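You operate a simulated robot arm through the tools that you are given. There is no shell and no other tool.

Carry out the task below with a simulated robot arm. There is one attempt and no reset: what you move stays moved.

## Task
Run the loaded pallet on the rollers out through the muted barrier onto the cart.
Fine: cart bar up, end stop down and mute on before the start; red button on the post once it rests at the cart's stop, then bar down. No trip.

Only the result counts: the job must be done as asked and must still hold three seconds after the hand-in. Knocking over, shifting, dropping, spilling or breaking anything else fails it.

## Robot
A 7-joint arm with a two-finger parallel gripper, fixed in place. Base frame: the origin is on the floor under the middle of its stand, x ahead of it, y to its left, z up. Lengths are in mm, angles in rad, forces in N, time in s.
It reaches about 1479 mm from its shoulder. Its first joint turns from -2.897 to 2.897 rad. Payload 4.4 kg.
The TCP is the grasp point between the finger pads, 23 mm short of the fingertips. In the tool frame z runs along the fingers and y along their closing line. The gripper opens to 94 mm. The fingers are 38 mm wide and 10 mm thick; the gripper's body (54 by 96 mm) begins 39 mm behind the TCP.
Orientation is told as [roll, pitch, yaw] about the base's x, y, z axes, in that order, counted from this pose: with the fingers straight down and closing along the base's y, the tool's x points along the base's -x, its y along +y and its z along -z.

## Interface
- The arm moves only by the tool drive_tool. Its argument "rows" is a list of rows, each a list of 7 numbers: the shift along the tool's x, y, z in units of 500 mm (1.0 is 500 mm), then the turn, a rotation vector about the tool's x, y, z in units of 90 degrees (1.0 is 90 degrees), then the gripper command, from -1 (shut) to 1 (fully open), values between in proportion. In form: [[x, y, z, rx, ry, rz, grip], ...]. A call has 1 to 20 rows; each row is the pose to reach, as a shift and turn from the pose commanded when the call began, along the tool's axes at that moment. A call with a number of a shift or a turn outside -1 to 1 is refused whole. A row lasts 0.2 s, in which the tool goes at most 50 mm and 0.15 rad; a call with a longer step from one row to the next is refused whole, and so is a gripper value outside its range. A pose out of reach is approached as far as the arm can. The call stops where the force on the tool passes 90 N (or 10 N more than at its start, if that is more) or the arm is blocked; 0.2 s more then pass. Each finger travels about 72 mm/s and halts on what it meets, pressing with about 41 N; the grip force reading is that of the motor and also rises with nothing between the fingers. The clock runs only during rows and for 0.2 s after the last one: add rows that repeat a pose to give the fingers time. It gives the time, the measured TCP pose, the force on the tool (base axes), the opening and the grip force at its end, in the units of the frame above (readings bear some noise), with the torque about the TCP (base axes, N m) and any sound that the robot's microphone picked up.
- Cameras (640 x 400 px; columns grow to the right, rows downward): "scene" is fixed at [398.6, 647.9, 1793]; the picture's right is [-0.76, -0.65, 0.00], its down [-0.38, 0.44, -0.81] and it looks along [0.53, -0.62, -0.58] (base axes); focal length 361 px, centre (320, 200). "wrist" rides on the gripper at [86, 16, -75] in the tool frame; the picture's right is [-0.18, 0.98, 0.00], its down [-0.58, -0.11, -0.81] and it looks along [-0.79, -0.15, 0.59] (tool axes); focal length 243 px, centre (320, 200). There is no depth. A picture from a camera that has moved, and an enlarged one, comes with that camera's place and axes in the base frame and with its lens.
- get_image(camera): a new picture of that camera. It takes no simulated time.
- zoom(camera, box): a new picture of the part [left, top, right, bottom] of that camera's present view, enlarged. It takes no simulated time.
- sign_off(): hands the job in; it is judged then, once.

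Nothing tells you positions but the pictures and the camera data. Unless the task says otherwise, let go and move clear before handing in.

The tools are called by a JSON object that holds its "name" and its "arguments". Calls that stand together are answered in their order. drive_tool: Moves the arm, as the interface text tells. Its arguments: {"type":"object","properties":{"rows":{"type":"array","items":{"type":"array","items":{"type":"number"}}}},"required":["rows"]} The other tools are called the same way: get_image (camera) takes a picture; zoom (camera, box) takes an enlarged picture of a part of a camera's view; sign_off () hands the job in.

At the start:

```text
time: 0.0
tcp_pos: [727.6, 67.2, 1501.7]
ee_rot: [0.001, 0.0, 0.001]
wrist_force: [0.0, 0.1, -0.3]
ft_torque: [-0.01, -0.02, 0.0]
gripper_width: 93.9
grip_force: 0.2
```

scene: 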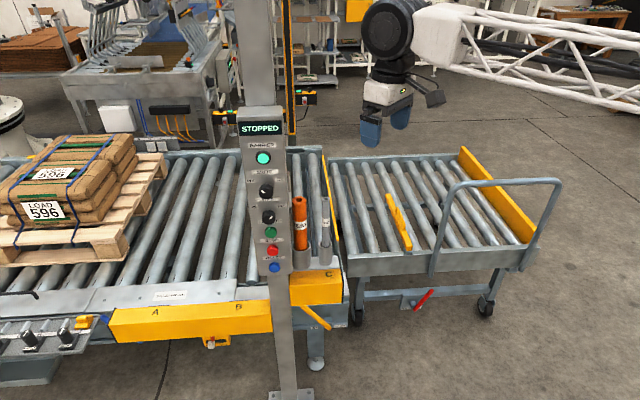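
wrist: 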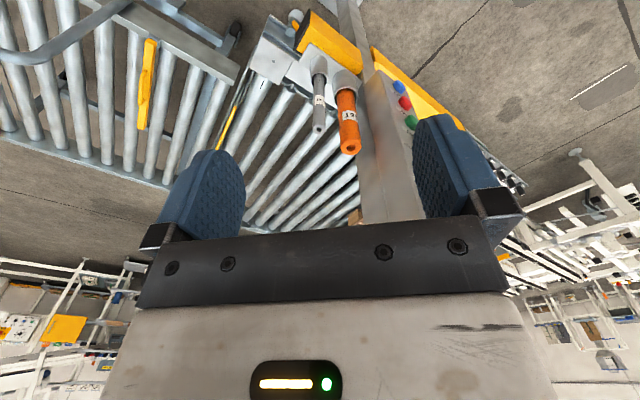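

I see a roller conveyor with a loaded pallet at left, a control post with switches and buttons, two levers (orange and grey) near the conveyor end, and a cart with a yellow bar. I'll look closely at the panel, levers and cart before moving.

{"name": "zoom", "arguments": {"camera": "scene", "box": [220, 100, 350, 290]}}

{"name": "zoom", "arguments": {"camera": "scene", "box": [320, 130, 570, 330]}}

{"name": "zoom", "arguments": {"camera": "scene", "box": [0, 270, 360, 400]}}

{"name": "zoom", "arguments": {"camera": "scene", "box": [230, 110, 290, 200]}}

{"name": "zoom", "arguments": {"camera": "scene", "box": [240, 190, 350, 280]}}

```text
2.11 times, centred on (285, 195) of scene
camera zoom: at [398.6, 647.9, 1793.0], right [-0.76, -0.65, 0.0], down [-0.38, 0.44, -0.81], along [0.53, -0.62, -0.58], focal length 759 px, centre (394, 210)
```

zoom: 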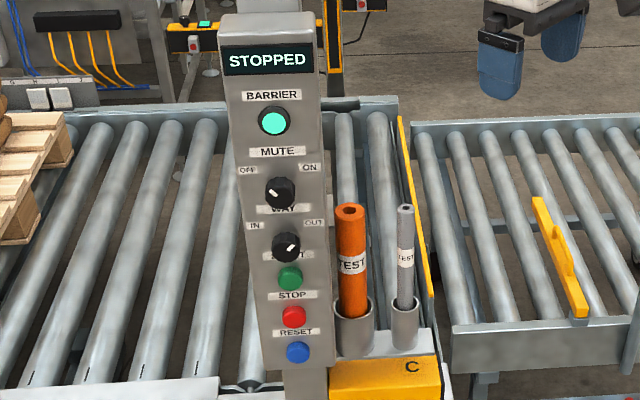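

```text
2.00 times, centred on (445, 230) of scene
camera zoom: at [398.6, 647.9, 1793.0], right [-0.76, -0.65, 0.0], down [-0.38, 0.44, -0.81], along [0.53, -0.62, -0.58], focal length 721 px, centre (70, 140)
```

zoom: 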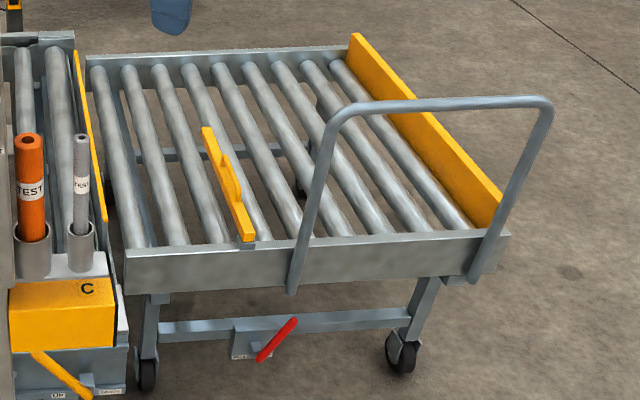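

```text
1.78 times, centred on (180, 335) of scene
camera zoom: at [398.6, 647.9, 1793.0], right [-0.76, -0.65, 0.0], down [-0.38, 0.44, -0.81], along [0.53, -0.62, -0.58], focal length 641 px, centre (569, -40)
```

zoom: 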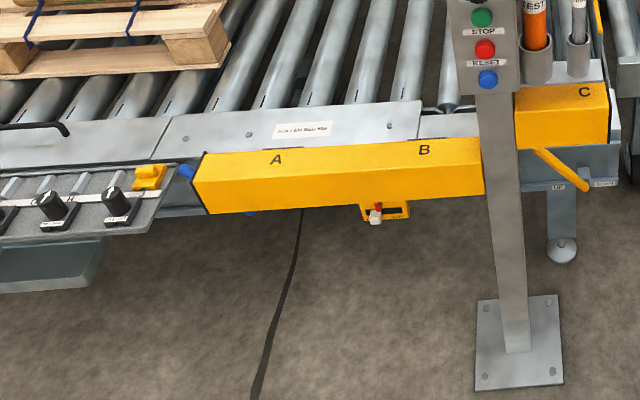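

```text
4.44 times, centred on (260, 155) of scene
camera zoom: at [398.6, 647.9, 1793.0], right [-0.76, -0.65, 0.0], down [-0.38, 0.44, -0.81], along [0.53, -0.62, -0.58], focal length 1603 px, centre (587, 400)
```

zoom: 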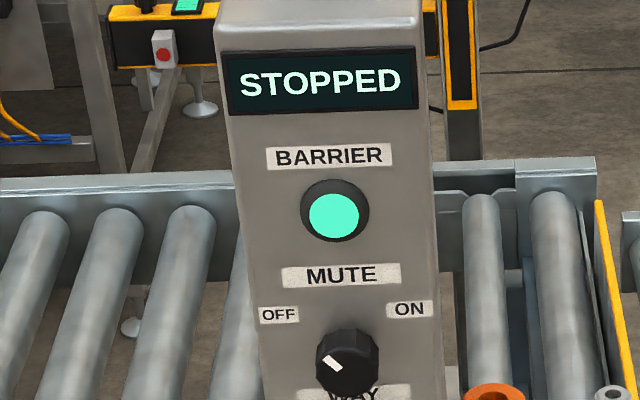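

```text
4.44 times, centred on (295, 235) of scene
camera zoom: at [398.6, 647.9, 1793.0], right [-0.76, -0.65, 0.0], down [-0.38, 0.44, -0.81], along [0.53, -0.62, -0.58], focal length 1603 px, centre (431, 44)
```

zoom: 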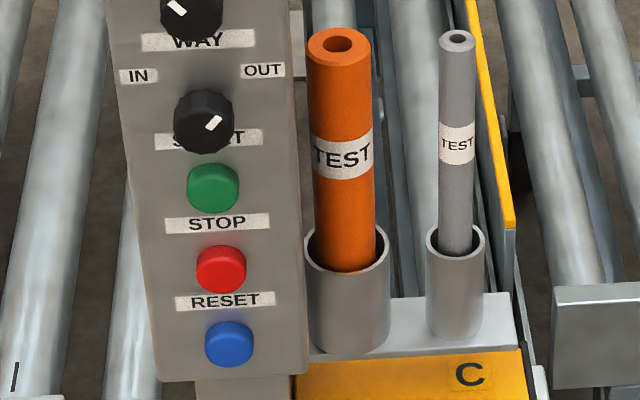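

The panel has BARRIER lamp, MUTE (off), WAY (out), START, STOP, RESET; a yellow lever under "C" seems labelled UP/DOWN, and the cart has a yellow bar and a red lever. I'll zoom in more on those before acting.

{"name": "zoom", "arguments": {"camera": "scene", "box": [290, 265, 360, 345]}}

{"name": "zoom", "arguments": {"camera": "scene", "box": [375, 180, 455, 260]}}

{"name": "zoom", "arguments": {"camera": "scene", "box": [380, 270, 500, 330]}}

{"name": "zoom", "arguments": {"camera": "scene", "box": [0, 280, 140, 380]}}

{"name": "zoom", "arguments": {"camera": "scene", "box": [290, 140, 370, 280]}}

{"name": "zoom", "arguments": {"camera": "scene", "box": [130, 280, 300, 360]}}

{"name": "zoom", "arguments": {"camera": "wrist", "box": [0, 0, 320, 200]}}

{"name": "zoom", "arguments": {"camera": "wrist", "box": [240, 0, 520, 200]}}

```text
5.00 times, centred on (325, 305) of scene
camera zoom: at [398.6, 647.9, 1793.0], right [-0.76, -0.65, 0.0], down [-0.38, 0.44, -0.81], along [0.53, -0.62, -0.58], focal length 1803 px, centre (295, -325)
```

zoom: 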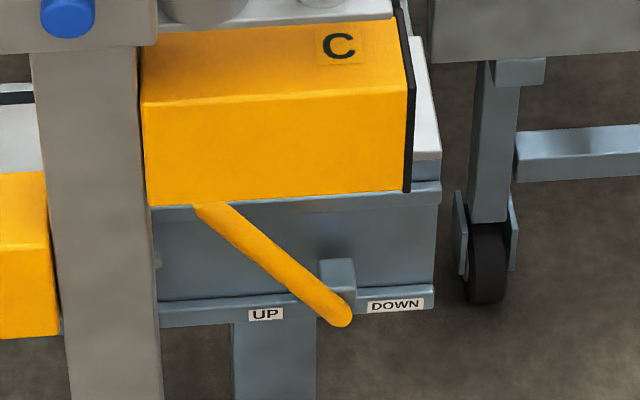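

```text
5.00 times, centred on (415, 220) of scene
camera zoom: at [398.6, 647.9, 1793.0], right [-0.76, -0.65, 0.0], down [-0.38, 0.44, -0.81], along [0.53, -0.62, -0.58], focal length 1803 px, centre (-155, 100)
```

zoom: 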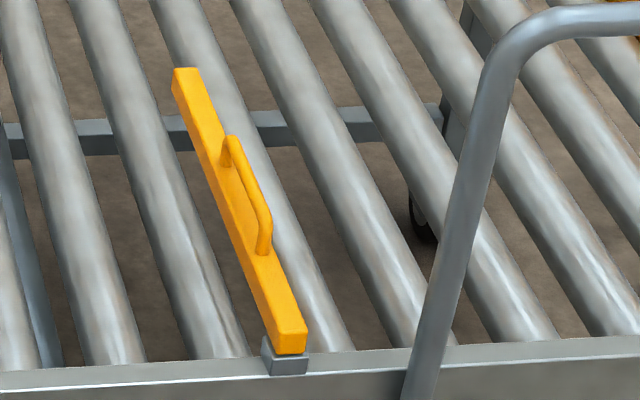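

```text
5.33 times, centred on (440, 300) of scene
camera zoom: at [398.6, 647.9, 1793.0], right [-0.76, -0.65, 0.0], down [-0.38, 0.44, -0.81], along [0.53, -0.62, -0.58], focal length 1924 px, centre (-320, -333)
```

zoom: 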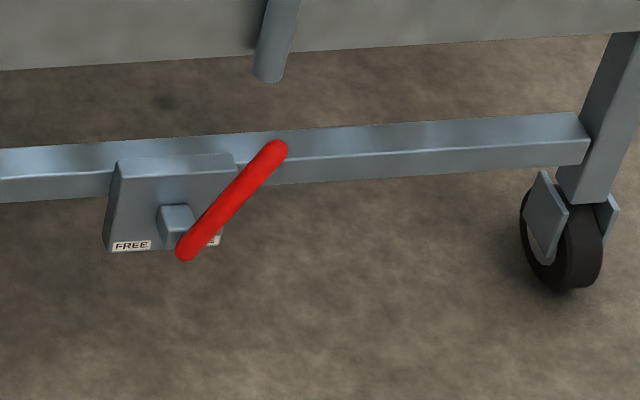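

```text
4.00 times, centred on (70, 330) of scene
camera zoom: at [398.6, 647.9, 1793.0], right [-0.76, -0.65, 0.0], down [-0.38, 0.44, -0.81], along [0.53, -0.62, -0.58], focal length 1443 px, centre (1320, -320)
```

zoom: 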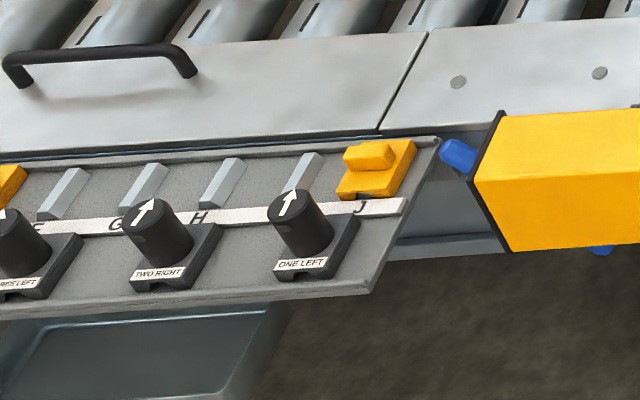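

```text
2.86 times, centred on (330, 210) of scene
camera zoom: at [398.6, 647.9, 1793.0], right [-0.76, -0.65, 0.0], down [-0.38, 0.44, -0.81], along [0.53, -0.62, -0.58], focal length 1030 px, centre (291, 171)
```

zoom: 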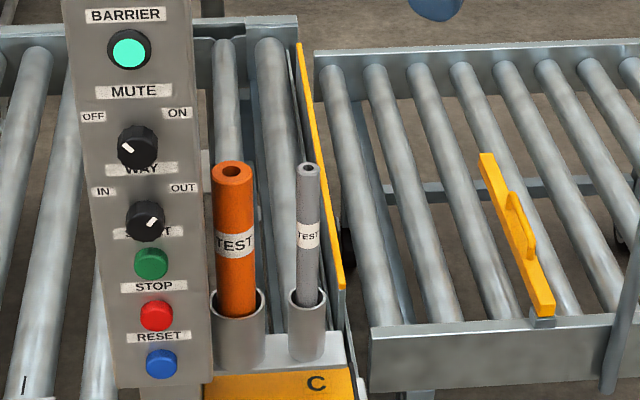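

```text
3.76 times, centred on (215, 320) of scene
camera zoom: at [398.6, 647.9, 1793.0], right [-0.76, -0.65, 0.0], down [-0.38, 0.44, -0.81], along [0.53, -0.62, -0.58], focal length 1358 px, centre (715, -252)
```

zoom: 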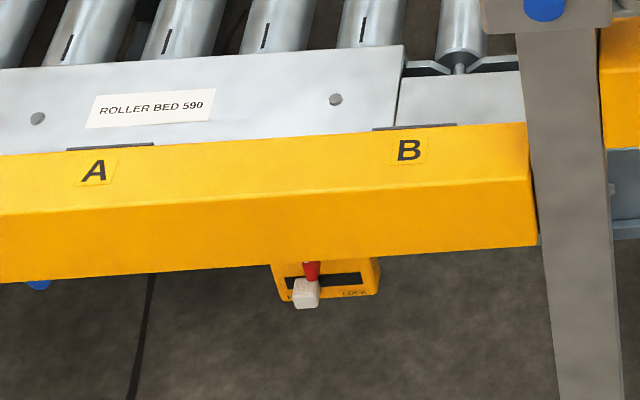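

```text
2.00 times, centred on (160, 100) of wrist
camera zoom: at [641.7, 85.3, 1574.7], right [0.18, 0.98, 0.0], down [0.58, -0.11, 0.81], along [0.79, -0.15, -0.59], focal length 485 px, centre (640, 400)
```

zoom: 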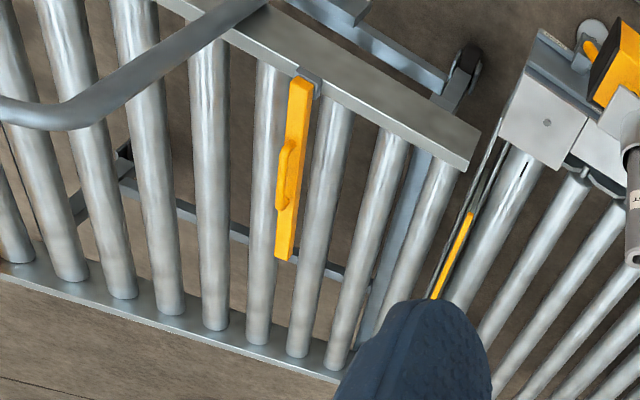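

```text
2.00 times, centred on (380, 100) of wrist
camera zoom: at [641.7, 85.3, 1574.7], right [0.18, 0.98, 0.0], down [0.58, -0.11, 0.81], along [0.79, -0.15, -0.59], focal length 485 px, centre (200, 400)
```

zoom: 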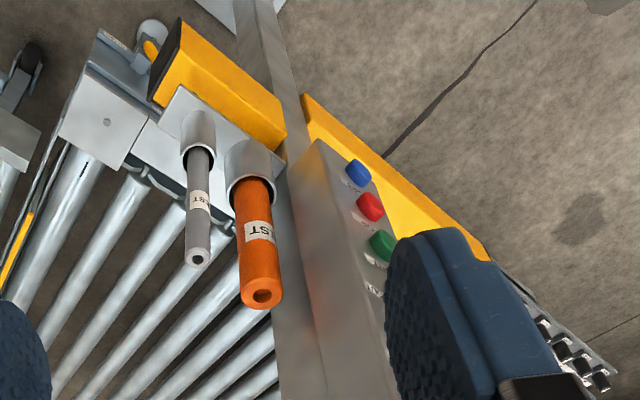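

I place the post buttons near x≈942, y≈202 (red z≈1138, green ≈1199, MUTE knob ≈1328), panel facing roughly (-0.76, 0.65). Next I back the arm off and yaw the wrist camera toward the conveyor's operator side for a closer look.

{"name": "drive_tool", "arguments": {"rows": [[0.042, -0.017, 0.063, 0, 0, 0.056, 1], [0.084, -0.034, 0.126, 0, 0, 0.112, 1], [0.126, -0.05, 0.189, 0, 0, 0.169, 1], [0.168, -0.067, 0.252, 0, 0, 0.225, 1], [0.21, -0.084, 0.315, 0, 0, 0.281, 1], [0.252, -0.1, 0.378, 0, 0, 0.337, 1], [0.294, -0.117, 0.44, 0, 0, 0.394, 1], [0.335, -0.134, 0.503, 0, 0, 0.45, 1]]}}

{"name": "get_image", "arguments": {"camera": "wrist"}}

{"name": "get_image", "arguments": {"camera": "scene"}}

```text
time: 1.8
tcp_pos: [559.3, -1.2, 1250.5]
ee_rot: [0.001, 0.001, -0.708]
wrist_force: [-0.4, -0.4, -0.4]
ft_torque: [0.01, -0.02, -0.02]
gripper_width: 94.0
grip_force: 0.0
```

```text
taken
camera wrist: at [504.2, 69.0, 1322.8], right [0.78, 0.63, 0.0], down [0.37, -0.46, 0.81], along [0.51, -0.63, -0.59], focal length 243 px, centre (320, 200)
```

wrist: 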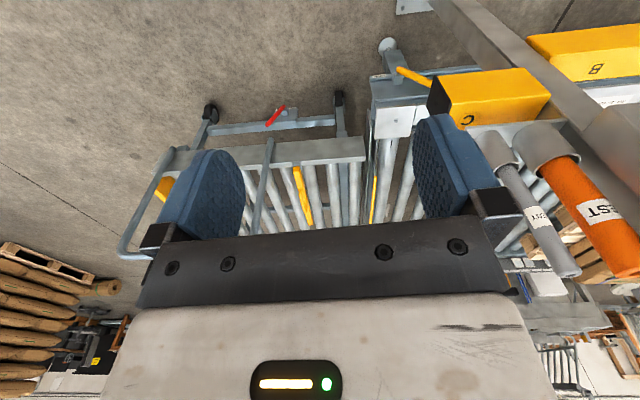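

```text
taken
```

scene: 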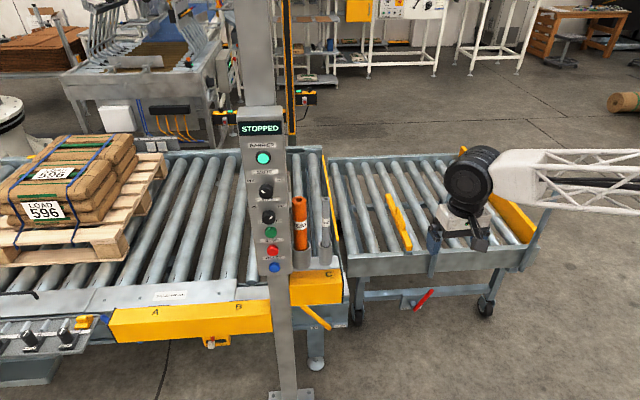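

The wrist picture (upside down) shows the cart with its red lever, yellow bar, and the yellow lever under C. I'll enlarge these parts.

{"name": "zoom", "arguments": {"camera": "wrist", "box": [110, 70, 380, 240]}}

{"name": "zoom", "arguments": {"camera": "wrist", "box": [350, 20, 510, 130]}}

{"name": "zoom", "arguments": {"camera": "wrist", "box": [180, 70, 360, 180]}}

{"name": "zoom", "arguments": {"camera": "wrist", "box": [240, 85, 310, 135]}}

{"name": "zoom", "arguments": {"camera": "wrist", "box": [270, 130, 350, 230]}}

```text
2.35 times, centred on (245, 155) of wrist
camera zoom: at [504.2, 69.0, 1322.8], right [0.78, 0.63, 0.0], down [0.37, -0.46, 0.81], along [0.51, -0.63, -0.59], focal length 571 px, centre (496, 306)
```

zoom: 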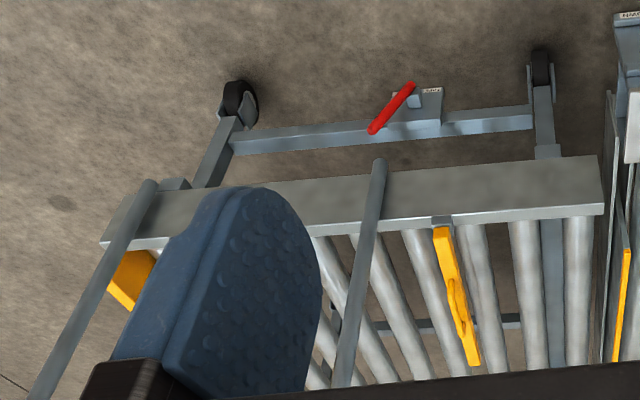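

```text
3.64 times, centred on (430, 75) of wrist
camera zoom: at [504.2, 69.0, 1322.8], right [0.78, 0.63, 0.0], down [0.37, -0.46, 0.81], along [0.51, -0.63, -0.59], focal length 882 px, centre (-80, 654)
```

zoom: 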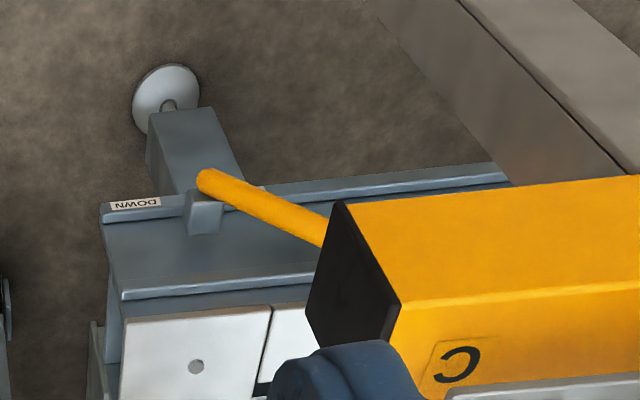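

```text
3.56 times, centred on (270, 125) of wrist
camera zoom: at [504.2, 69.0, 1322.8], right [0.78, 0.63, 0.0], down [0.37, -0.46, 0.81], along [0.51, -0.63, -0.59], focal length 863 px, centre (498, 467)
```

zoom: 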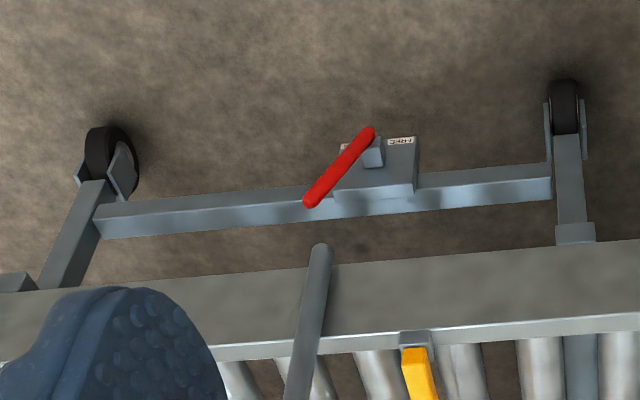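

```text
8.00 times, centred on (275, 110) of wrist
camera zoom: at [504.2, 69.0, 1322.8], right [0.78, 0.63, 0.0], down [0.37, -0.46, 0.81], along [0.51, -0.63, -0.59], focal length 1941 px, centre (680, 920)
```

zoom: 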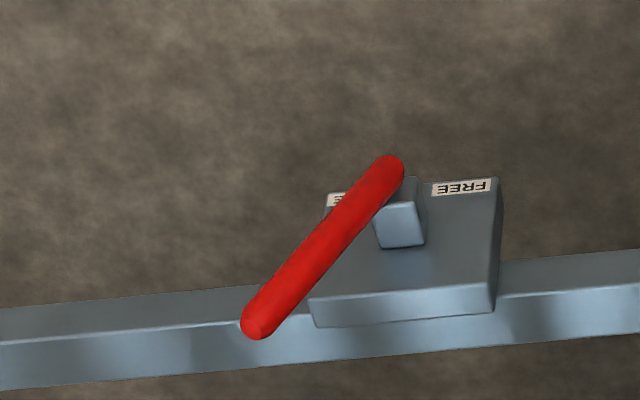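

```text
4.00 times, centred on (310, 180) of wrist
camera zoom: at [504.2, 69.0, 1322.8], right [0.78, 0.63, 0.0], down [0.37, -0.46, 0.81], along [0.51, -0.63, -0.59], focal length 970 px, centre (360, 280)
```

zoom: 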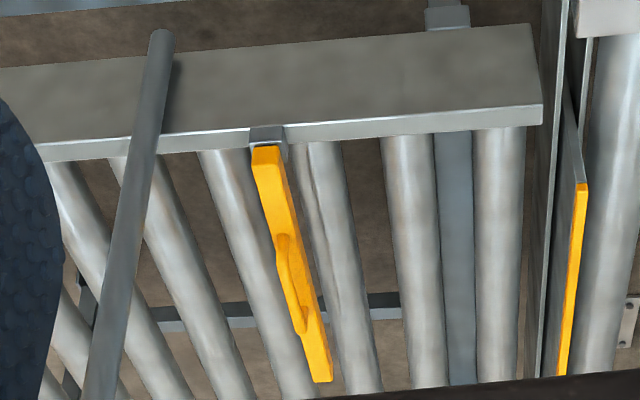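

The cart bar's hinge bracket seems near (889,-561,~610) with its handle mid near (994,-673,~680), and the end-stop lever pivot near (961,-74,486). I'll bring the wrist camera closer to the cart bar to confirm how it is hinged.

{"name": "drive_tool", "arguments": {"rows": [[-0.063, -0.026, 0.054, 0, 0, 0, 1], [-0.126, -0.053, 0.108, 0, 0, 0, 1], [-0.189, -0.079, 0.163, 0, 0, 0, 1], [-0.251, -0.105, 0.217, 0, 0, 0, 1], [-0.314, -0.131, 0.271, 0, 0, 0, 1], [-0.377, -0.158, 0.325, 0, 0, 0, 1], [-0.44, -0.184, 0.379, 0, 0, 0, 1], [-0.503, -0.21, 0.433, 0, 0, 0, 1], [-0.566, -0.236, 0.488, 0, 0, 0, 1], [-0.628, -0.263, 0.542, 0, 0, 0, 1], [-0.691, -0.289, 0.596, 0, 0, 0, 1], [-0.754, -0.315, 0.65, 0, 0, 0, 1]]}}

{"name": "get_image", "arguments": {"camera": "wrist"}}

{"name": "get_image", "arguments": {"camera": "scene"}}

{"name": "zoom", "arguments": {"camera": "wrist", "box": [200, 20, 440, 220]}}

```text
time: 4.4
tcp_pos: [742.7, -364.6, 925.8]
ee_rot: [0.001, -0.001, -0.707]
wrist_force: [-0.2, -0.8, -0.4]
ft_torque: [0.04, 0.0, -0.01]
gripper_width: 94.1
grip_force: 0.1
```

```text
taken
camera wrist: at [689.0, -295.0, 999.4], right [0.78, 0.63, 0.0], down [0.37, -0.46, 0.81], along [0.51, -0.63, -0.59], focal length 243 px, centre (320, 200)
```

wrist: 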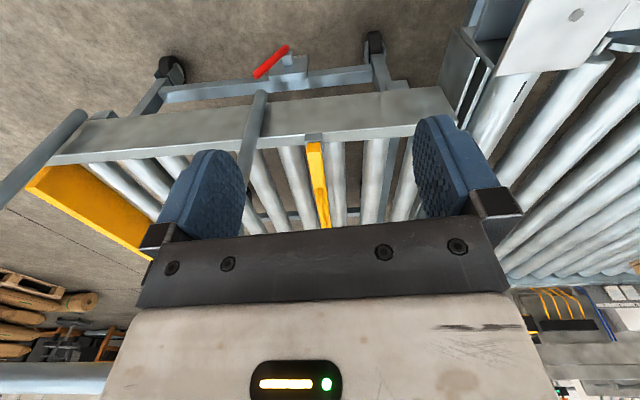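

```text
taken
```

scene: 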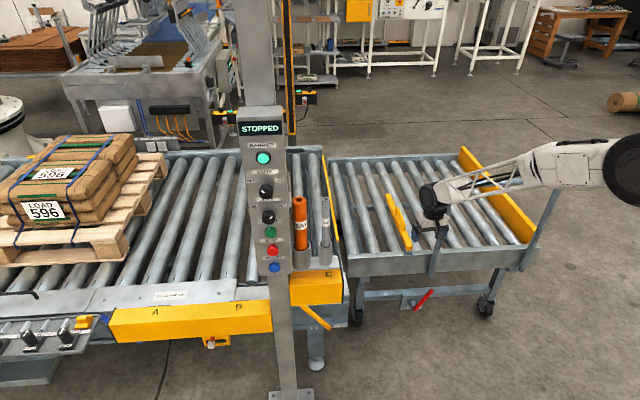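

```text
2.00 times, centred on (320, 120) of wrist
camera zoom: at [689.0, -295.0, 999.4], right [0.78, 0.63, 0.0], down [0.37, -0.46, 0.81], along [0.51, -0.63, -0.59], focal length 485 px, centre (320, 360)
```

zoom: 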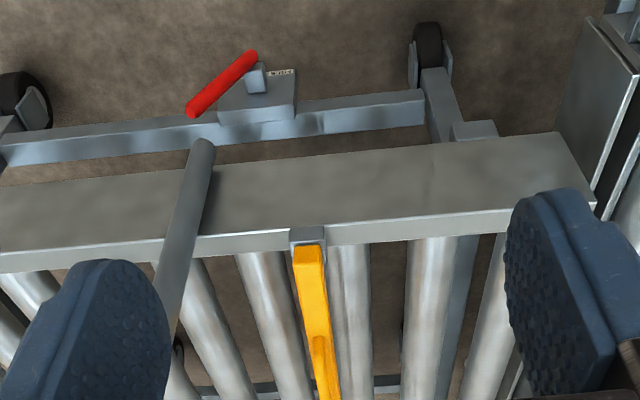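

The bar's bracket sits on the cart's near rail at about z≈600, the bar reaching out over the rollers. I'll move the camera forward over the rail to see the whole bar and its handle.

{"name": "drive_tool", "arguments": {"rows": [[-0.076, -0.01, 0, 0, 0, 0, 1], [-0.152, -0.02, 0, 0, 0, 0, 1], [-0.228, -0.03, 0, 0, 0, 0, 1], [-0.304, -0.04, 0, 0, 0, 0, 1], [-0.38, -0.05, 0, 0, 0, 0, 1]]}}

{"name": "get_image", "arguments": {"camera": "wrist"}}

{"name": "zoom", "arguments": {"camera": "scene", "box": [340, 110, 600, 280]}}

{"name": "zoom", "arguments": {"camera": "wrist", "box": [180, 0, 440, 240]}}

```text
time: 5.6
tcp_pos: [872.0, -507.5, 926.2]
ee_rot: [0.0, -0.001, -0.706]
wrist_force: [0.2, -0.4, 1.4]
ft_torque: [-0.04, 0.0, -0.01]
gripper_width: 94.0
grip_force: 0.0
```

```text
taken
camera wrist: at [817.5, -436.2, 999.3], right [0.78, 0.63, 0.0], down [0.37, -0.46, 0.81], along [0.51, -0.63, -0.59], focal length 243 px, centre (320, 200)
```

wrist: 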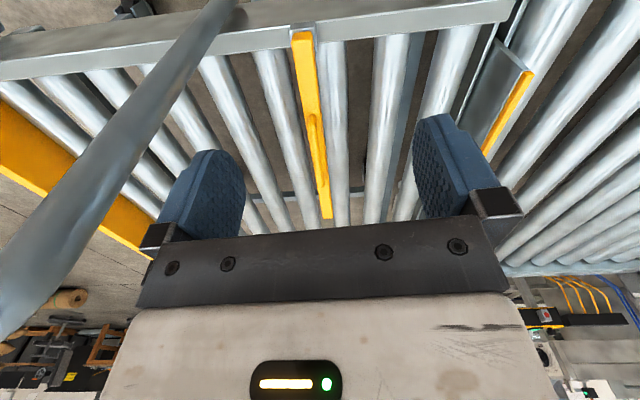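

```text
2.35 times, centred on (470, 195) of scene
camera zoom: at [398.6, 647.9, 1793.0], right [-0.76, -0.65, 0.0], down [-0.38, 0.44, -0.81], along [0.53, -0.62, -0.58], focal length 849 px, centre (-33, 212)
```

zoom: 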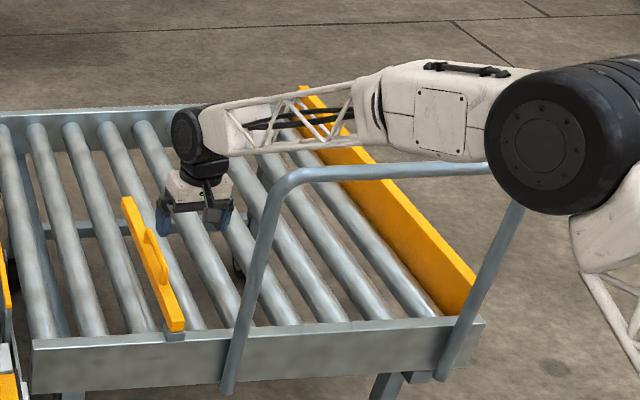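

```text
1.67 times, centred on (310, 120) of wrist
camera zoom: at [817.5, -436.2, 999.3], right [0.78, 0.63, 0.0], down [0.37, -0.46, 0.81], along [0.51, -0.63, -0.59], focal length 404 px, centre (337, 333)
```

zoom: 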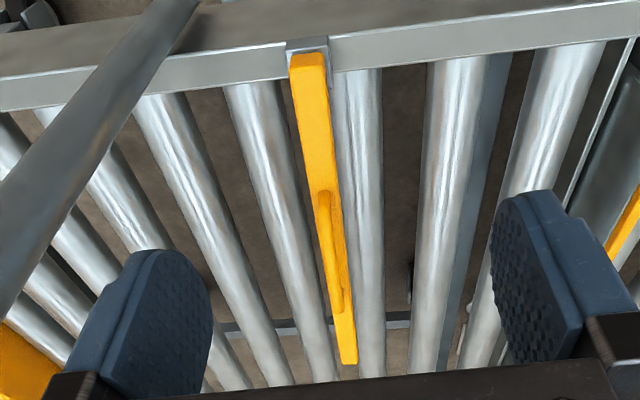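

The bar lies horizontally out from the near-rail bracket, at about 45° in the base frame, with a handle on its top face. I'll zoom tight on bar and handle in both views to triangulate.

{"name": "zoom", "arguments": {"camera": "wrist", "box": [270, 20, 360, 120]}}

{"name": "zoom", "arguments": {"camera": "wrist", "box": [280, 100, 370, 230]}}

{"name": "zoom", "arguments": {"camera": "scene", "box": [380, 185, 440, 260]}}

```text
4.00 times, centred on (315, 70) of wrist
camera zoom: at [817.5, -436.2, 999.3], right [0.78, 0.63, 0.0], down [0.37, -0.46, 0.81], along [0.51, -0.63, -0.59], focal length 970 px, centre (340, 720)
```

zoom: 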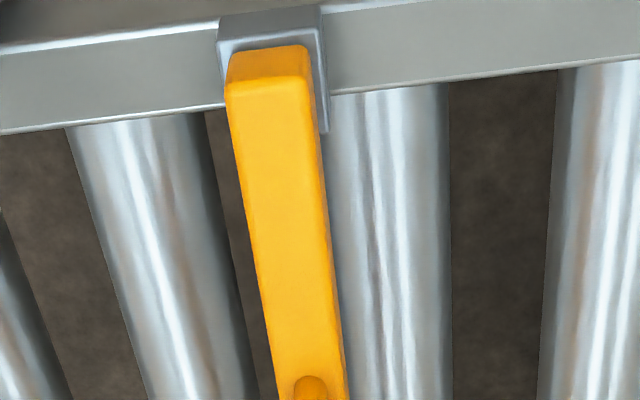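

```text
3.08 times, centred on (325, 165) of wrist
camera zoom: at [817.5, -436.2, 999.3], right [0.78, 0.63, 0.0], down [0.37, -0.46, 0.81], along [0.51, -0.63, -0.59], focal length 746 px, centre (305, 308)
```

zoom: 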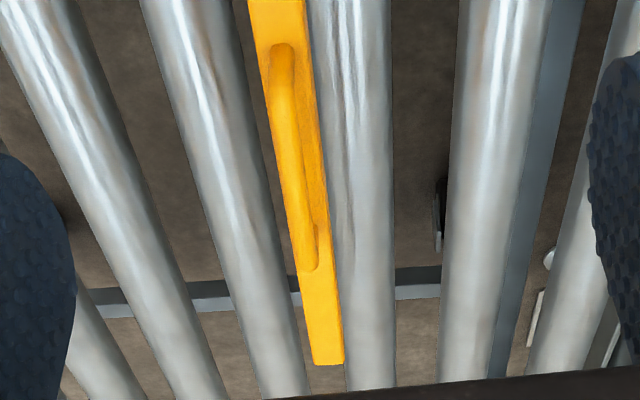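

```text
5.33 times, centred on (410, 222) of scene
camera zoom: at [398.6, 647.9, 1793.0], right [-0.76, -0.65, 0.0], down [-0.38, 0.44, -0.81], along [0.53, -0.62, -0.58], focal length 1924 px, centre (-160, 80)
```

zoom: 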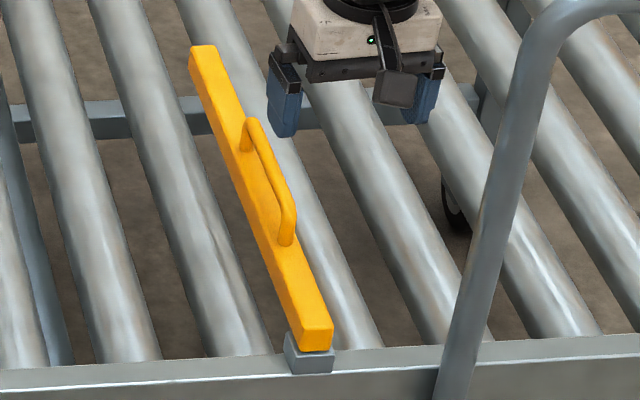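

The bar's top is at z≈648 from about (883,-553) to (1186,-858); the handle rod runs along it, mid near (1003,-673,690). I'll move above the handle with the tool yawed to -45° and tilted 10° so the forearm clears the cart's hoop, and check.

{"name": "drive_tool", "arguments": {"rows": [[-0.059, -0.0118, 0.036, 0.0159, 0.0006, 0.0071, 1], [-0.118, -0.0235, 0.072, 0.0317, 0.0012, 0.0143, 1], [-0.177, -0.0353, 0.108, 0.0476, 0.0018, 0.0214, 1], [-0.236, -0.047, 0.144, 0.0634, 0.0025, 0.0286, 1], [-0.296, -0.0588, 0.18, 0.0793, 0.0031, 0.0357, 1], [-0.355, -0.0705, 0.216, 0.0951, 0.0037, 0.0429, 1], [-0.414, -0.0823, 0.2524, 0.111, 0.0043, 0.05, 1]]}}

{"name": "get_image", "arguments": {"camera": "wrist"}}

{"name": "zoom", "arguments": {"camera": "scene", "box": [360, 120, 540, 270]}}

```text
time: 7.2
tcp_pos: [1004.8, -672.8, 794.9]
ee_rot: [-0.176, -0.003, -0.785]
wrist_force: [0.6, -0.1, 0.8]
ft_torque: [-0.01, 0.0, 0.02]
gripper_width: 94.0
grip_force: 0.0
```

```text
taken
camera wrist: at [965.4, -590.1, 865.1], right [0.81, 0.55, -0.17], down [0.43, -0.39, 0.81], along [0.39, -0.74, -0.55], focal length 243 px, centre (320, 200)
```

wrist: 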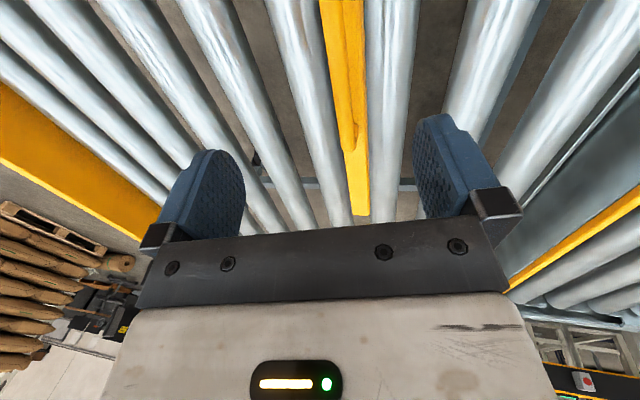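

```text
2.67 times, centred on (450, 195) of scene
camera zoom: at [398.6, 647.9, 1793.0], right [-0.76, -0.65, 0.0], down [-0.38, 0.44, -0.81], along [0.53, -0.62, -0.58], focal length 962 px, centre (-27, 213)
```

zoom: 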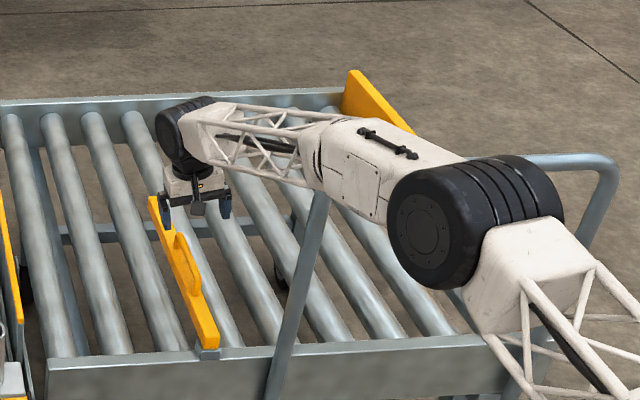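

The open fingers straddle the handle line as intended. I'll descend onto the handle about 107 mm and check before closing.

{"name": "drive_tool", "arguments": {"rows": [[0, 0.0074, 0.0421, 0, 0, 0, 1], [0, 0.0149, 0.0843, 0, 0, 0, 1], [0, 0.0223, 0.1264, 0, 0, 0, 1], [0, 0.0298, 0.1686, 0, 0, 0, 1], [0, 0.0372, 0.2107, 0, 0, 0, 1]]}}

{"name": "get_image", "arguments": {"camera": "wrist"}}

{"name": "zoom", "arguments": {"camera": "scene", "box": [380, 180, 460, 260]}}

```text
time: 8.4
tcp_pos: [1004.6, -673.6, 691.8]
ee_rot: [-0.173, -0.003, -0.785]
wrist_force: [1.2, 0.2, 0.4]
ft_torque: [-0.01, -0.02, 0.0]
gripper_width: 94.0
grip_force: 0.1
```

```text
taken
camera wrist: at [965.1, -589.5, 761.5], right [0.81, 0.55, -0.17], down [0.43, -0.39, 0.81], along [0.39, -0.74, -0.56], focal length 243 px, centre (320, 200)
```

wrist: 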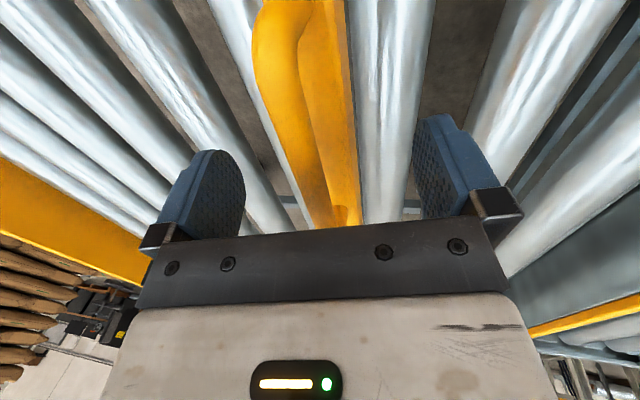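

```text
5.00 times, centred on (420, 220) of scene
camera zoom: at [398.6, 647.9, 1793.0], right [-0.76, -0.65, 0.0], down [-0.38, 0.44, -0.81], along [0.53, -0.62, -0.58], focal length 1803 px, centre (-180, 100)
```

zoom: 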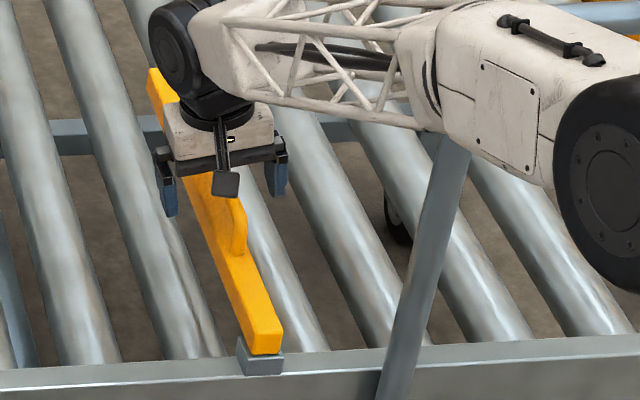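

The handle rod passes right between the pads. Closing the gripper on it.

{"name": "drive_tool", "arguments": {"rows": [[0, 0, 0, 0, 0, 0, 0], [0, 0, 0, 0, 0, 0, -1], [0, 0, 0, 0, 0, 0, -1], [0, 0, 0, 0, 0, 0, -1], [0, 0, 0, 0, 0, 0, -1], [0, 0, 0, 0, 0, 0, -1]]}}

{"name": "get_image", "arguments": {"camera": "wrist"}}

```text
time: 9.8
tcp_pos: [1000.9, -675.9, 692.4]
ee_rot: [-0.175, -0.001, -0.787]
wrist_force: [-73.1, -40.3, 18.1]
ft_torque: [0.25, 0.65, 0.39]
gripper_width: 13.6
grip_force: 45.4
```

```text
taken
camera wrist: at [962.5, -592.3, 761.5], right [0.82, 0.55, -0.17], down [0.43, -0.39, 0.81], along [0.38, -0.74, -0.56], focal length 243 px, centre (320, 200)
```

wrist: 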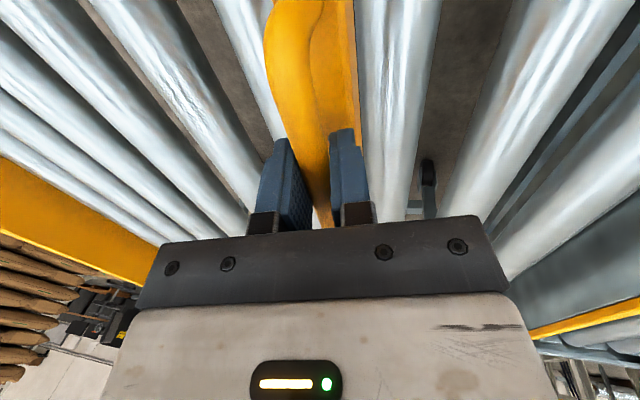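

Gripped a 14 mm rod, but the side load of ~80 N shows I am about 4 mm off centre; I'll shift the command toward the rod to relieve it.

{"name": "drive_tool", "arguments": {"rows": [[0, -0.004, 0.0007, 0, 0, 0, -1], [0, -0.0079, 0.0014, 0, 0, 0, -1], [0, -0.0079, 0.0014, 0, 0, 0, -1]]}}

```text
time: 10.6
tcp_pos: [1002.0, -675.8, 692.3]
ee_rot: [-0.173, -0.003, -0.783]
wrist_force: [0.3, -43.6, 0.2]
ft_torque: [-0.71, -0.6, 0.38]
gripper_width: 13.3
grip_force: 44.7
```

Load is halved; one more small correction, then I'll begin the lift in small arc steps about the hinge.

{"name": "drive_tool", "arguments": {"rows": [[-0.0015, -0.0015, 0, 0, 0, 0, -1], [-0.003, -0.003, 0.0005, 0, 0, 0, -1], [-0.003, -0.003, 0.0005, 0, 0, 0, -1]]}}

```text
time: 11.4
tcp_pos: [1002.3, -675.3, 692.4]
ee_rot: [-0.176, -0.001, -0.784]
wrist_force: [12.2, -21.4, 9.0]
ft_torque: [0.38, 0.46, 0.03]
gripper_width: 13.5
grip_force: 44.9
```

Now lifting the bar about its hinge by 20° as a first test.

{"name": "drive_tool", "arguments": {"rows": [[0.0047, -0.0019, -0.0106, 0, -0.0219, 0.0039, -1], [0.0094, -0.0038, -0.0213, 0, -0.0438, 0.0077, -1], [0.0149, -0.0055, -0.0314, 0, -0.0657, 0.0116, -1], [0.0204, -0.0073, -0.0416, 0, -0.0876, 0.0154, -1], [0.0326, -0.0108, -0.0613, 0, -0.1313, 0.0231, -1], [0.0464, -0.0141, -0.08, 0, -0.1751, 0.0309, -1], [0.0614, -0.0173, -0.0979, 0, -0.2189, 0.0386, -1]]}}

{"name": "zoom", "arguments": {"camera": "scene", "box": [360, 150, 500, 270]}}

{"name": "get_image", "arguments": {"camera": "wrist"}}

```text
time: 13.0
tcp_pos: [979.7, -654.8, 744.3]
ee_rot: [-0.173, -0.351, -0.784]
wrist_force: [54.4, 14.2, 22.5]
ft_torque: [0.52, 0.17, -0.09]
gripper_width: 13.8
grip_force: 44.9
```

```text
3.33 times, centred on (430, 210) of scene
camera zoom: at [398.6, 647.9, 1793.0], right [-0.76, -0.65, 0.0], down [-0.38, 0.44, -0.81], along [0.53, -0.62, -0.58], focal length 1202 px, centre (-47, 167)
```

zoom: 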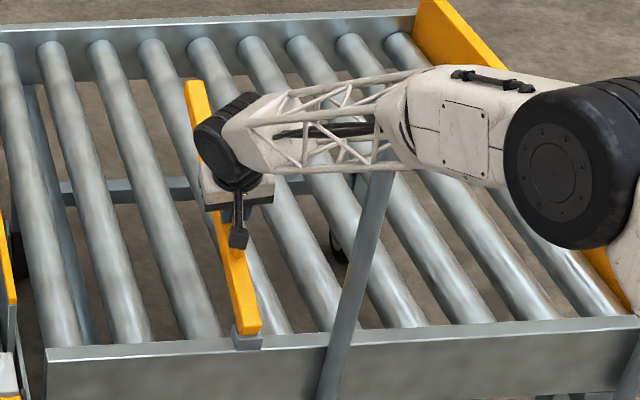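

```text
taken
camera wrist: at [927.2, -558.3, 779.0], right [0.85, 0.52, -0.1], down [0.21, -0.16, 0.96], along [0.49, -0.84, -0.25], focal length 243 px, centre (320, 200)
```

wrist: 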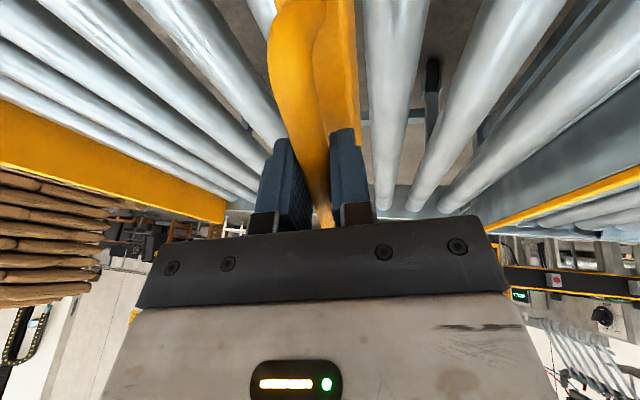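

The bar rises as expected (about 20° now). Continuing the arc with a slight sideways correction.

{"name": "drive_tool", "arguments": {"rows": [[0.0094, 0.001, -0.0221, 0, -0.0438, 0.0077, -1], [0.0204, -0.0026, -0.0424, 0, -0.0876, 0.0154, -1], [0.0326, -0.0061, -0.0621, 0, -0.1313, 0.0231, -1], [0.0464, -0.0094, -0.0808, 0, -0.1751, 0.0309, -1], [0.0614, -0.0126, -0.0987, 0, -0.2189, 0.0386, -1]]}}

{"name": "zoom", "arguments": {"camera": "scene", "box": [360, 150, 500, 270]}}

```text
time: 14.2
tcp_pos: [948.3, -621.6, 778.9]
ee_rot: [-0.174, -0.701, -0.786]
wrist_force: [27.6, -2.7, 20.6]
ft_torque: [-0.29, -0.13, 0.13]
gripper_width: 13.4
grip_force: 45.0
```

```text
3.33 times, centred on (430, 210) of scene
camera zoom: at [398.6, 647.9, 1793.0], right [-0.76, -0.65, 0.0], down [-0.38, 0.44, -0.81], along [0.53, -0.62, -0.58], focal length 1202 px, centre (-47, 167)
```

zoom: 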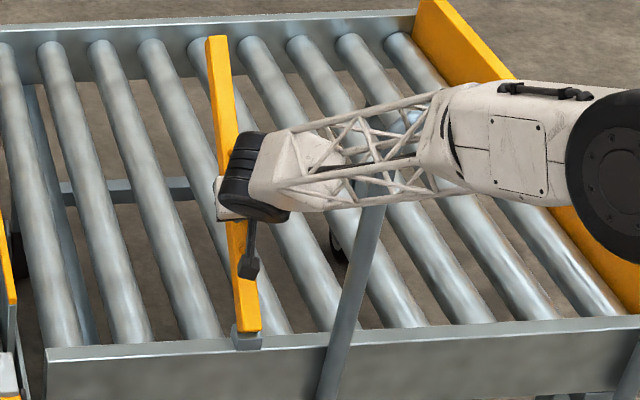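

At about 40°, forces small. Continuing.

{"name": "drive_tool", "arguments": {"rows": [[0.0094, -0.0028, -0.0213, 0, -0.0438, 0.0077, -1], [0.0204, -0.0063, -0.0416, 0, -0.0876, 0.0154, -1], [0.0326, -0.0098, -0.0613, 0, -0.1313, 0.0231, -1], [0.0464, -0.0131, -0.08, 0, -0.1751, 0.0309, -1], [0.0614, -0.0163, -0.0979, 0, -0.2189, 0.0386, -1]]}}

{"name": "zoom", "arguments": {"camera": "scene", "box": [360, 130, 520, 270]}}

```text
time: 15.4
tcp_pos: [909.4, -582.6, 797.9]
ee_rot: [-0.173, -1.051, -0.787]
wrist_force: [7.4, -5.1, 26.3]
ft_torque: [0.19, -0.27, -0.11]
gripper_width: 13.7
grip_force: 44.9
```

```text
2.86 times, centred on (440, 200) of scene
camera zoom: at [398.6, 647.9, 1793.0], right [-0.76, -0.65, 0.0], down [-0.38, 0.44, -0.81], along [0.53, -0.62, -0.58], focal length 1030 px, centre (-23, 200)
```

zoom: 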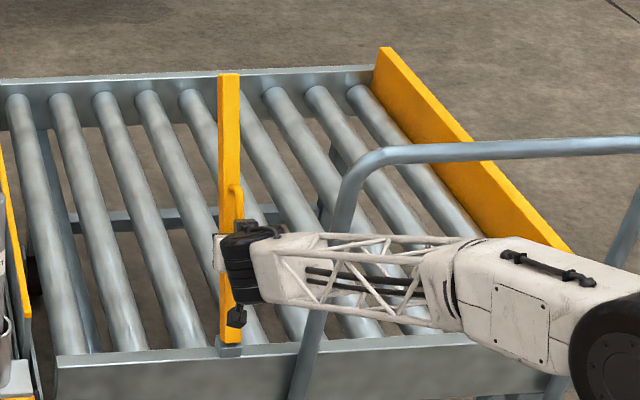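

At about 60°, wrist now on the robot side of the hoop. Continuing toward vertical.

{"name": "drive_tool", "arguments": {"rows": [[0.0094, -0.0038, -0.0213, 0, -0.0438, 0.0077, -1], [0.0204, -0.0073, -0.0416, 0, -0.0876, 0.0154, -1], [0.0326, -0.0108, -0.0613, 0, -0.1313, 0.0231, -1], [0.0464, -0.0141, -0.08, 0, -0.1751, 0.0309, -1], [0.0614, -0.0173, -0.0979, 0, -0.2189, 0.0386, -1]]}}

{"name": "zoom", "arguments": {"camera": "scene", "box": [360, 130, 520, 270]}}

{"name": "get_image", "arguments": {"camera": "wrist"}}

```text
time: 16.6
tcp_pos: [867.3, -540.0, 793.1]
ee_rot: [-0.176, -1.399, -0.785]
wrist_force: [-18.5, -14.4, 37.8]
ft_torque: [0.57, -1.13, -0.17]
gripper_width: 13.7
grip_force: 45.2
```

```text
2.86 times, centred on (440, 200) of scene
camera zoom: at [398.6, 647.9, 1793.0], right [-0.76, -0.65, 0.0], down [-0.38, 0.44, -0.81], along [0.53, -0.62, -0.58], focal length 1030 px, centre (-23, 200)
```

zoom: 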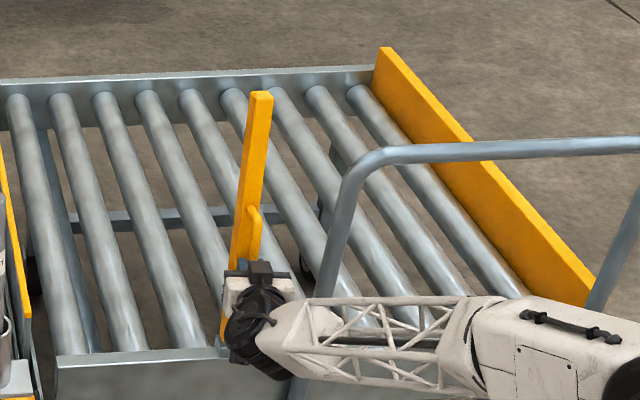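

```text
taken
camera wrist: at [827.7, -458.5, 719.8], right [0.83, 0.54, 0.15], down [-0.47, 0.52, 0.71], along [0.31, -0.66, 0.69], focal length 243 px, centre (320, 200)
```

wrist: 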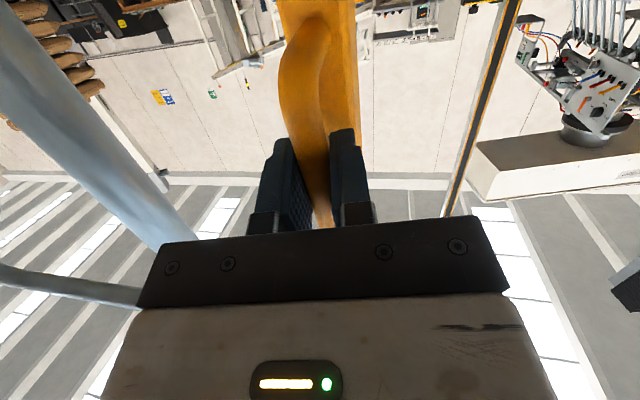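

At about 80°. I'll continue slowly to 90° and watch the force for the hinge's end.

{"name": "drive_tool", "arguments": {"rows": [[0.0046, -0.0019, -0.0106, 0, -0.0219, 0.0039, -1], [0.0094, -0.0038, -0.0213, 0, -0.0438, 0.0077, -1], [0.0148, -0.0056, -0.0315, 0, -0.0657, 0.0116, -1], [0.0204, -0.0073, -0.0416, 0, -0.0876, 0.0154, -1], [0.0264, -0.0091, -0.0516, 0, -0.1094, 0.0193, -1]]}}

{"name": "zoom", "arguments": {"camera": "scene", "box": [360, 130, 520, 270]}}

```text
time: 17.8
tcp_pos: [846.7, -519.6, 784.4]
ee_rot: [0.243, -1.571, -1.204]
wrist_force: [-40.7, -36.4, 26.2]
ft_torque: [0.26, -1.4, 0.01]
gripper_width: 13.8
grip_force: 45.0
```

```text
2.86 times, centred on (440, 200) of scene
camera zoom: at [398.6, 647.9, 1793.0], right [-0.76, -0.65, 0.0], down [-0.38, 0.44, -0.81], along [0.53, -0.62, -0.58], focal length 1030 px, centre (-23, 200)
```

zoom: 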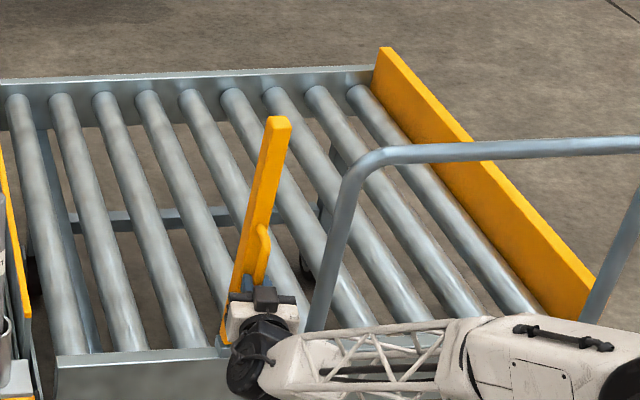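

About 90°, with no end-stop resistance yet. I'll go a few degrees further with a sideways correction to see whether it settles past vertical.

{"name": "drive_tool", "arguments": {"rows": [[0.0023, -0.0049, -0.004, 0, -0.011, 0.002, -1], [0.0046, -0.0068, -0.0097, 0, -0.0219, 0.0039, -1], [0.007, -0.0078, -0.015, 0, -0.0329, 0.0058, -1], [0.0094, -0.0087, -0.0204, 0, -0.0438, 0.0077, -1], [0.0121, -0.0096, -0.0255, 0, -0.0548, 0.0097, -1], [0.0148, -0.0105, -0.0306, 0, -0.0657, 0.0116, -1]]}}

{"name": "zoom", "arguments": {"camera": "scene", "box": [360, 130, 520, 270]}}

```text
time: 19.2
tcp_pos: [835.1, -509.7, 779.3]
ee_rot: [2.966, -1.464, 2.361]
wrist_force: [64.3, -9.0, -0.4]
ft_torque: [0.8, -0.76, 0.25]
gripper_width: 13.6
grip_force: 45.8
```

```text
2.86 times, centred on (440, 200) of scene
camera zoom: at [398.6, 647.9, 1793.0], right [-0.76, -0.65, 0.0], down [-0.38, 0.44, -0.81], along [0.53, -0.62, -0.58], focal length 1030 px, centre (-23, 200)
```

zoom: 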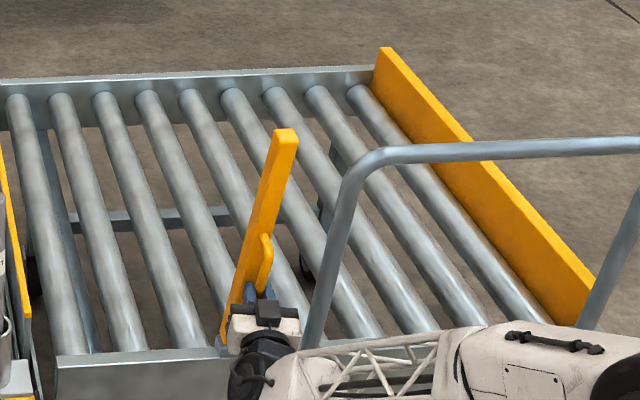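

The opposing force suggests the hinge's end just past vertical. I'll open the gripper and see whether the bar stays.

{"name": "drive_tool", "arguments": {"rows": [[0, 0, 0, 0, 0, 0, 0.2], [0, 0, 0, 0, 0, 0, 0.6], [0, 0, 0, 0, 0, 0, 0.6], [0, 0, 0, 0, 0, 0, 0.6]]}}

{"name": "zoom", "arguments": {"camera": "scene", "box": [360, 130, 520, 270]}}

{"name": "get_image", "arguments": {"camera": "wrist"}}

```text
time: 20.2
tcp_pos: [834.5, -511.3, 777.6]
ee_rot: [2.969, -1.465, 2.356]
wrist_force: [0.3, -0.2, -0.9]
ft_torque: [0.01, 0.01, 0.0]
gripper_width: 75.2
grip_force: 0.0
```

```text
2.86 times, centred on (440, 200) of scene
camera zoom: at [398.6, 647.9, 1793.0], right [-0.76, -0.65, 0.0], down [-0.38, 0.44, -0.81], along [0.53, -0.62, -0.58], focal length 1030 px, centre (-23, 200)
```

zoom: 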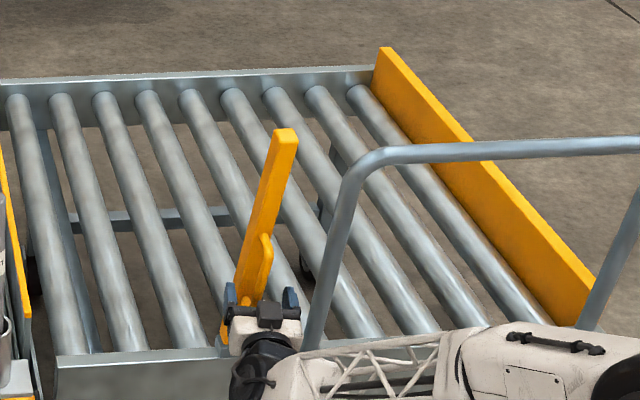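

```text
taken
camera wrist: at [812.2, -446.0, 683.0], right [0.79, 0.58, 0.2], down [-0.59, 0.64, 0.49], along [0.16, -0.51, 0.85], focal length 243 px, centre (320, 200)
```

wrist: 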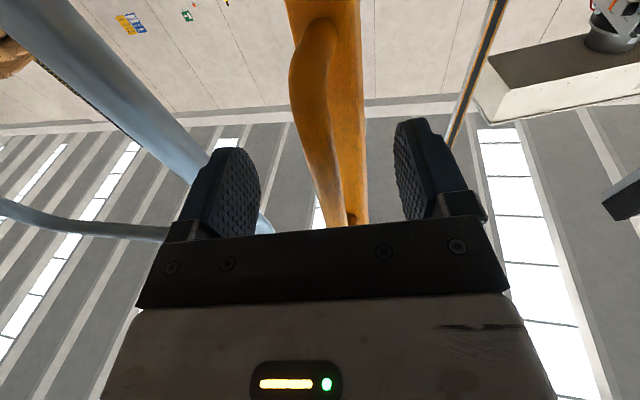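

The bar stays up on its own, leaning just past vertical. I'll back straight off the handle and check it again.

{"name": "drive_tool", "arguments": {"rows": [[0, 0, -0.075, 0, 0, 0, 0.6], [0, 0, -0.15, 0, 0, 0, 0.6], [0, 0, -0.225, 0, 0, 0, 0.6], [0, 0, -0.3, 0, 0, 0, 0.6]]}}

{"name": "zoom", "arguments": {"camera": "scene", "box": [340, 130, 580, 330]}}

```text
time: 21.2
tcp_pos: [748.4, -390.9, 761.7]
ee_rot: [2.968, -1.464, 2.356]
wrist_force: [1.0, 1.6, 0.0]
ft_torque: [0.03, 0.0, 0.03]
gripper_width: 75.4
grip_force: 0.1
```

```text
2.00 times, centred on (460, 230) of scene
camera zoom: at [398.6, 647.9, 1793.0], right [-0.76, -0.65, 0.0], down [-0.38, 0.44, -0.81], along [0.53, -0.62, -0.58], focal length 721 px, centre (40, 140)
```

zoom: 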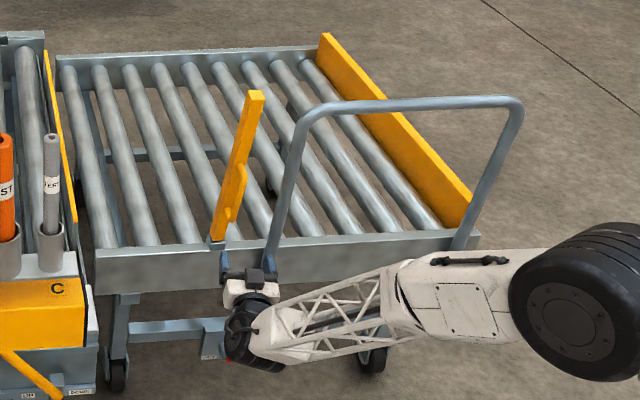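

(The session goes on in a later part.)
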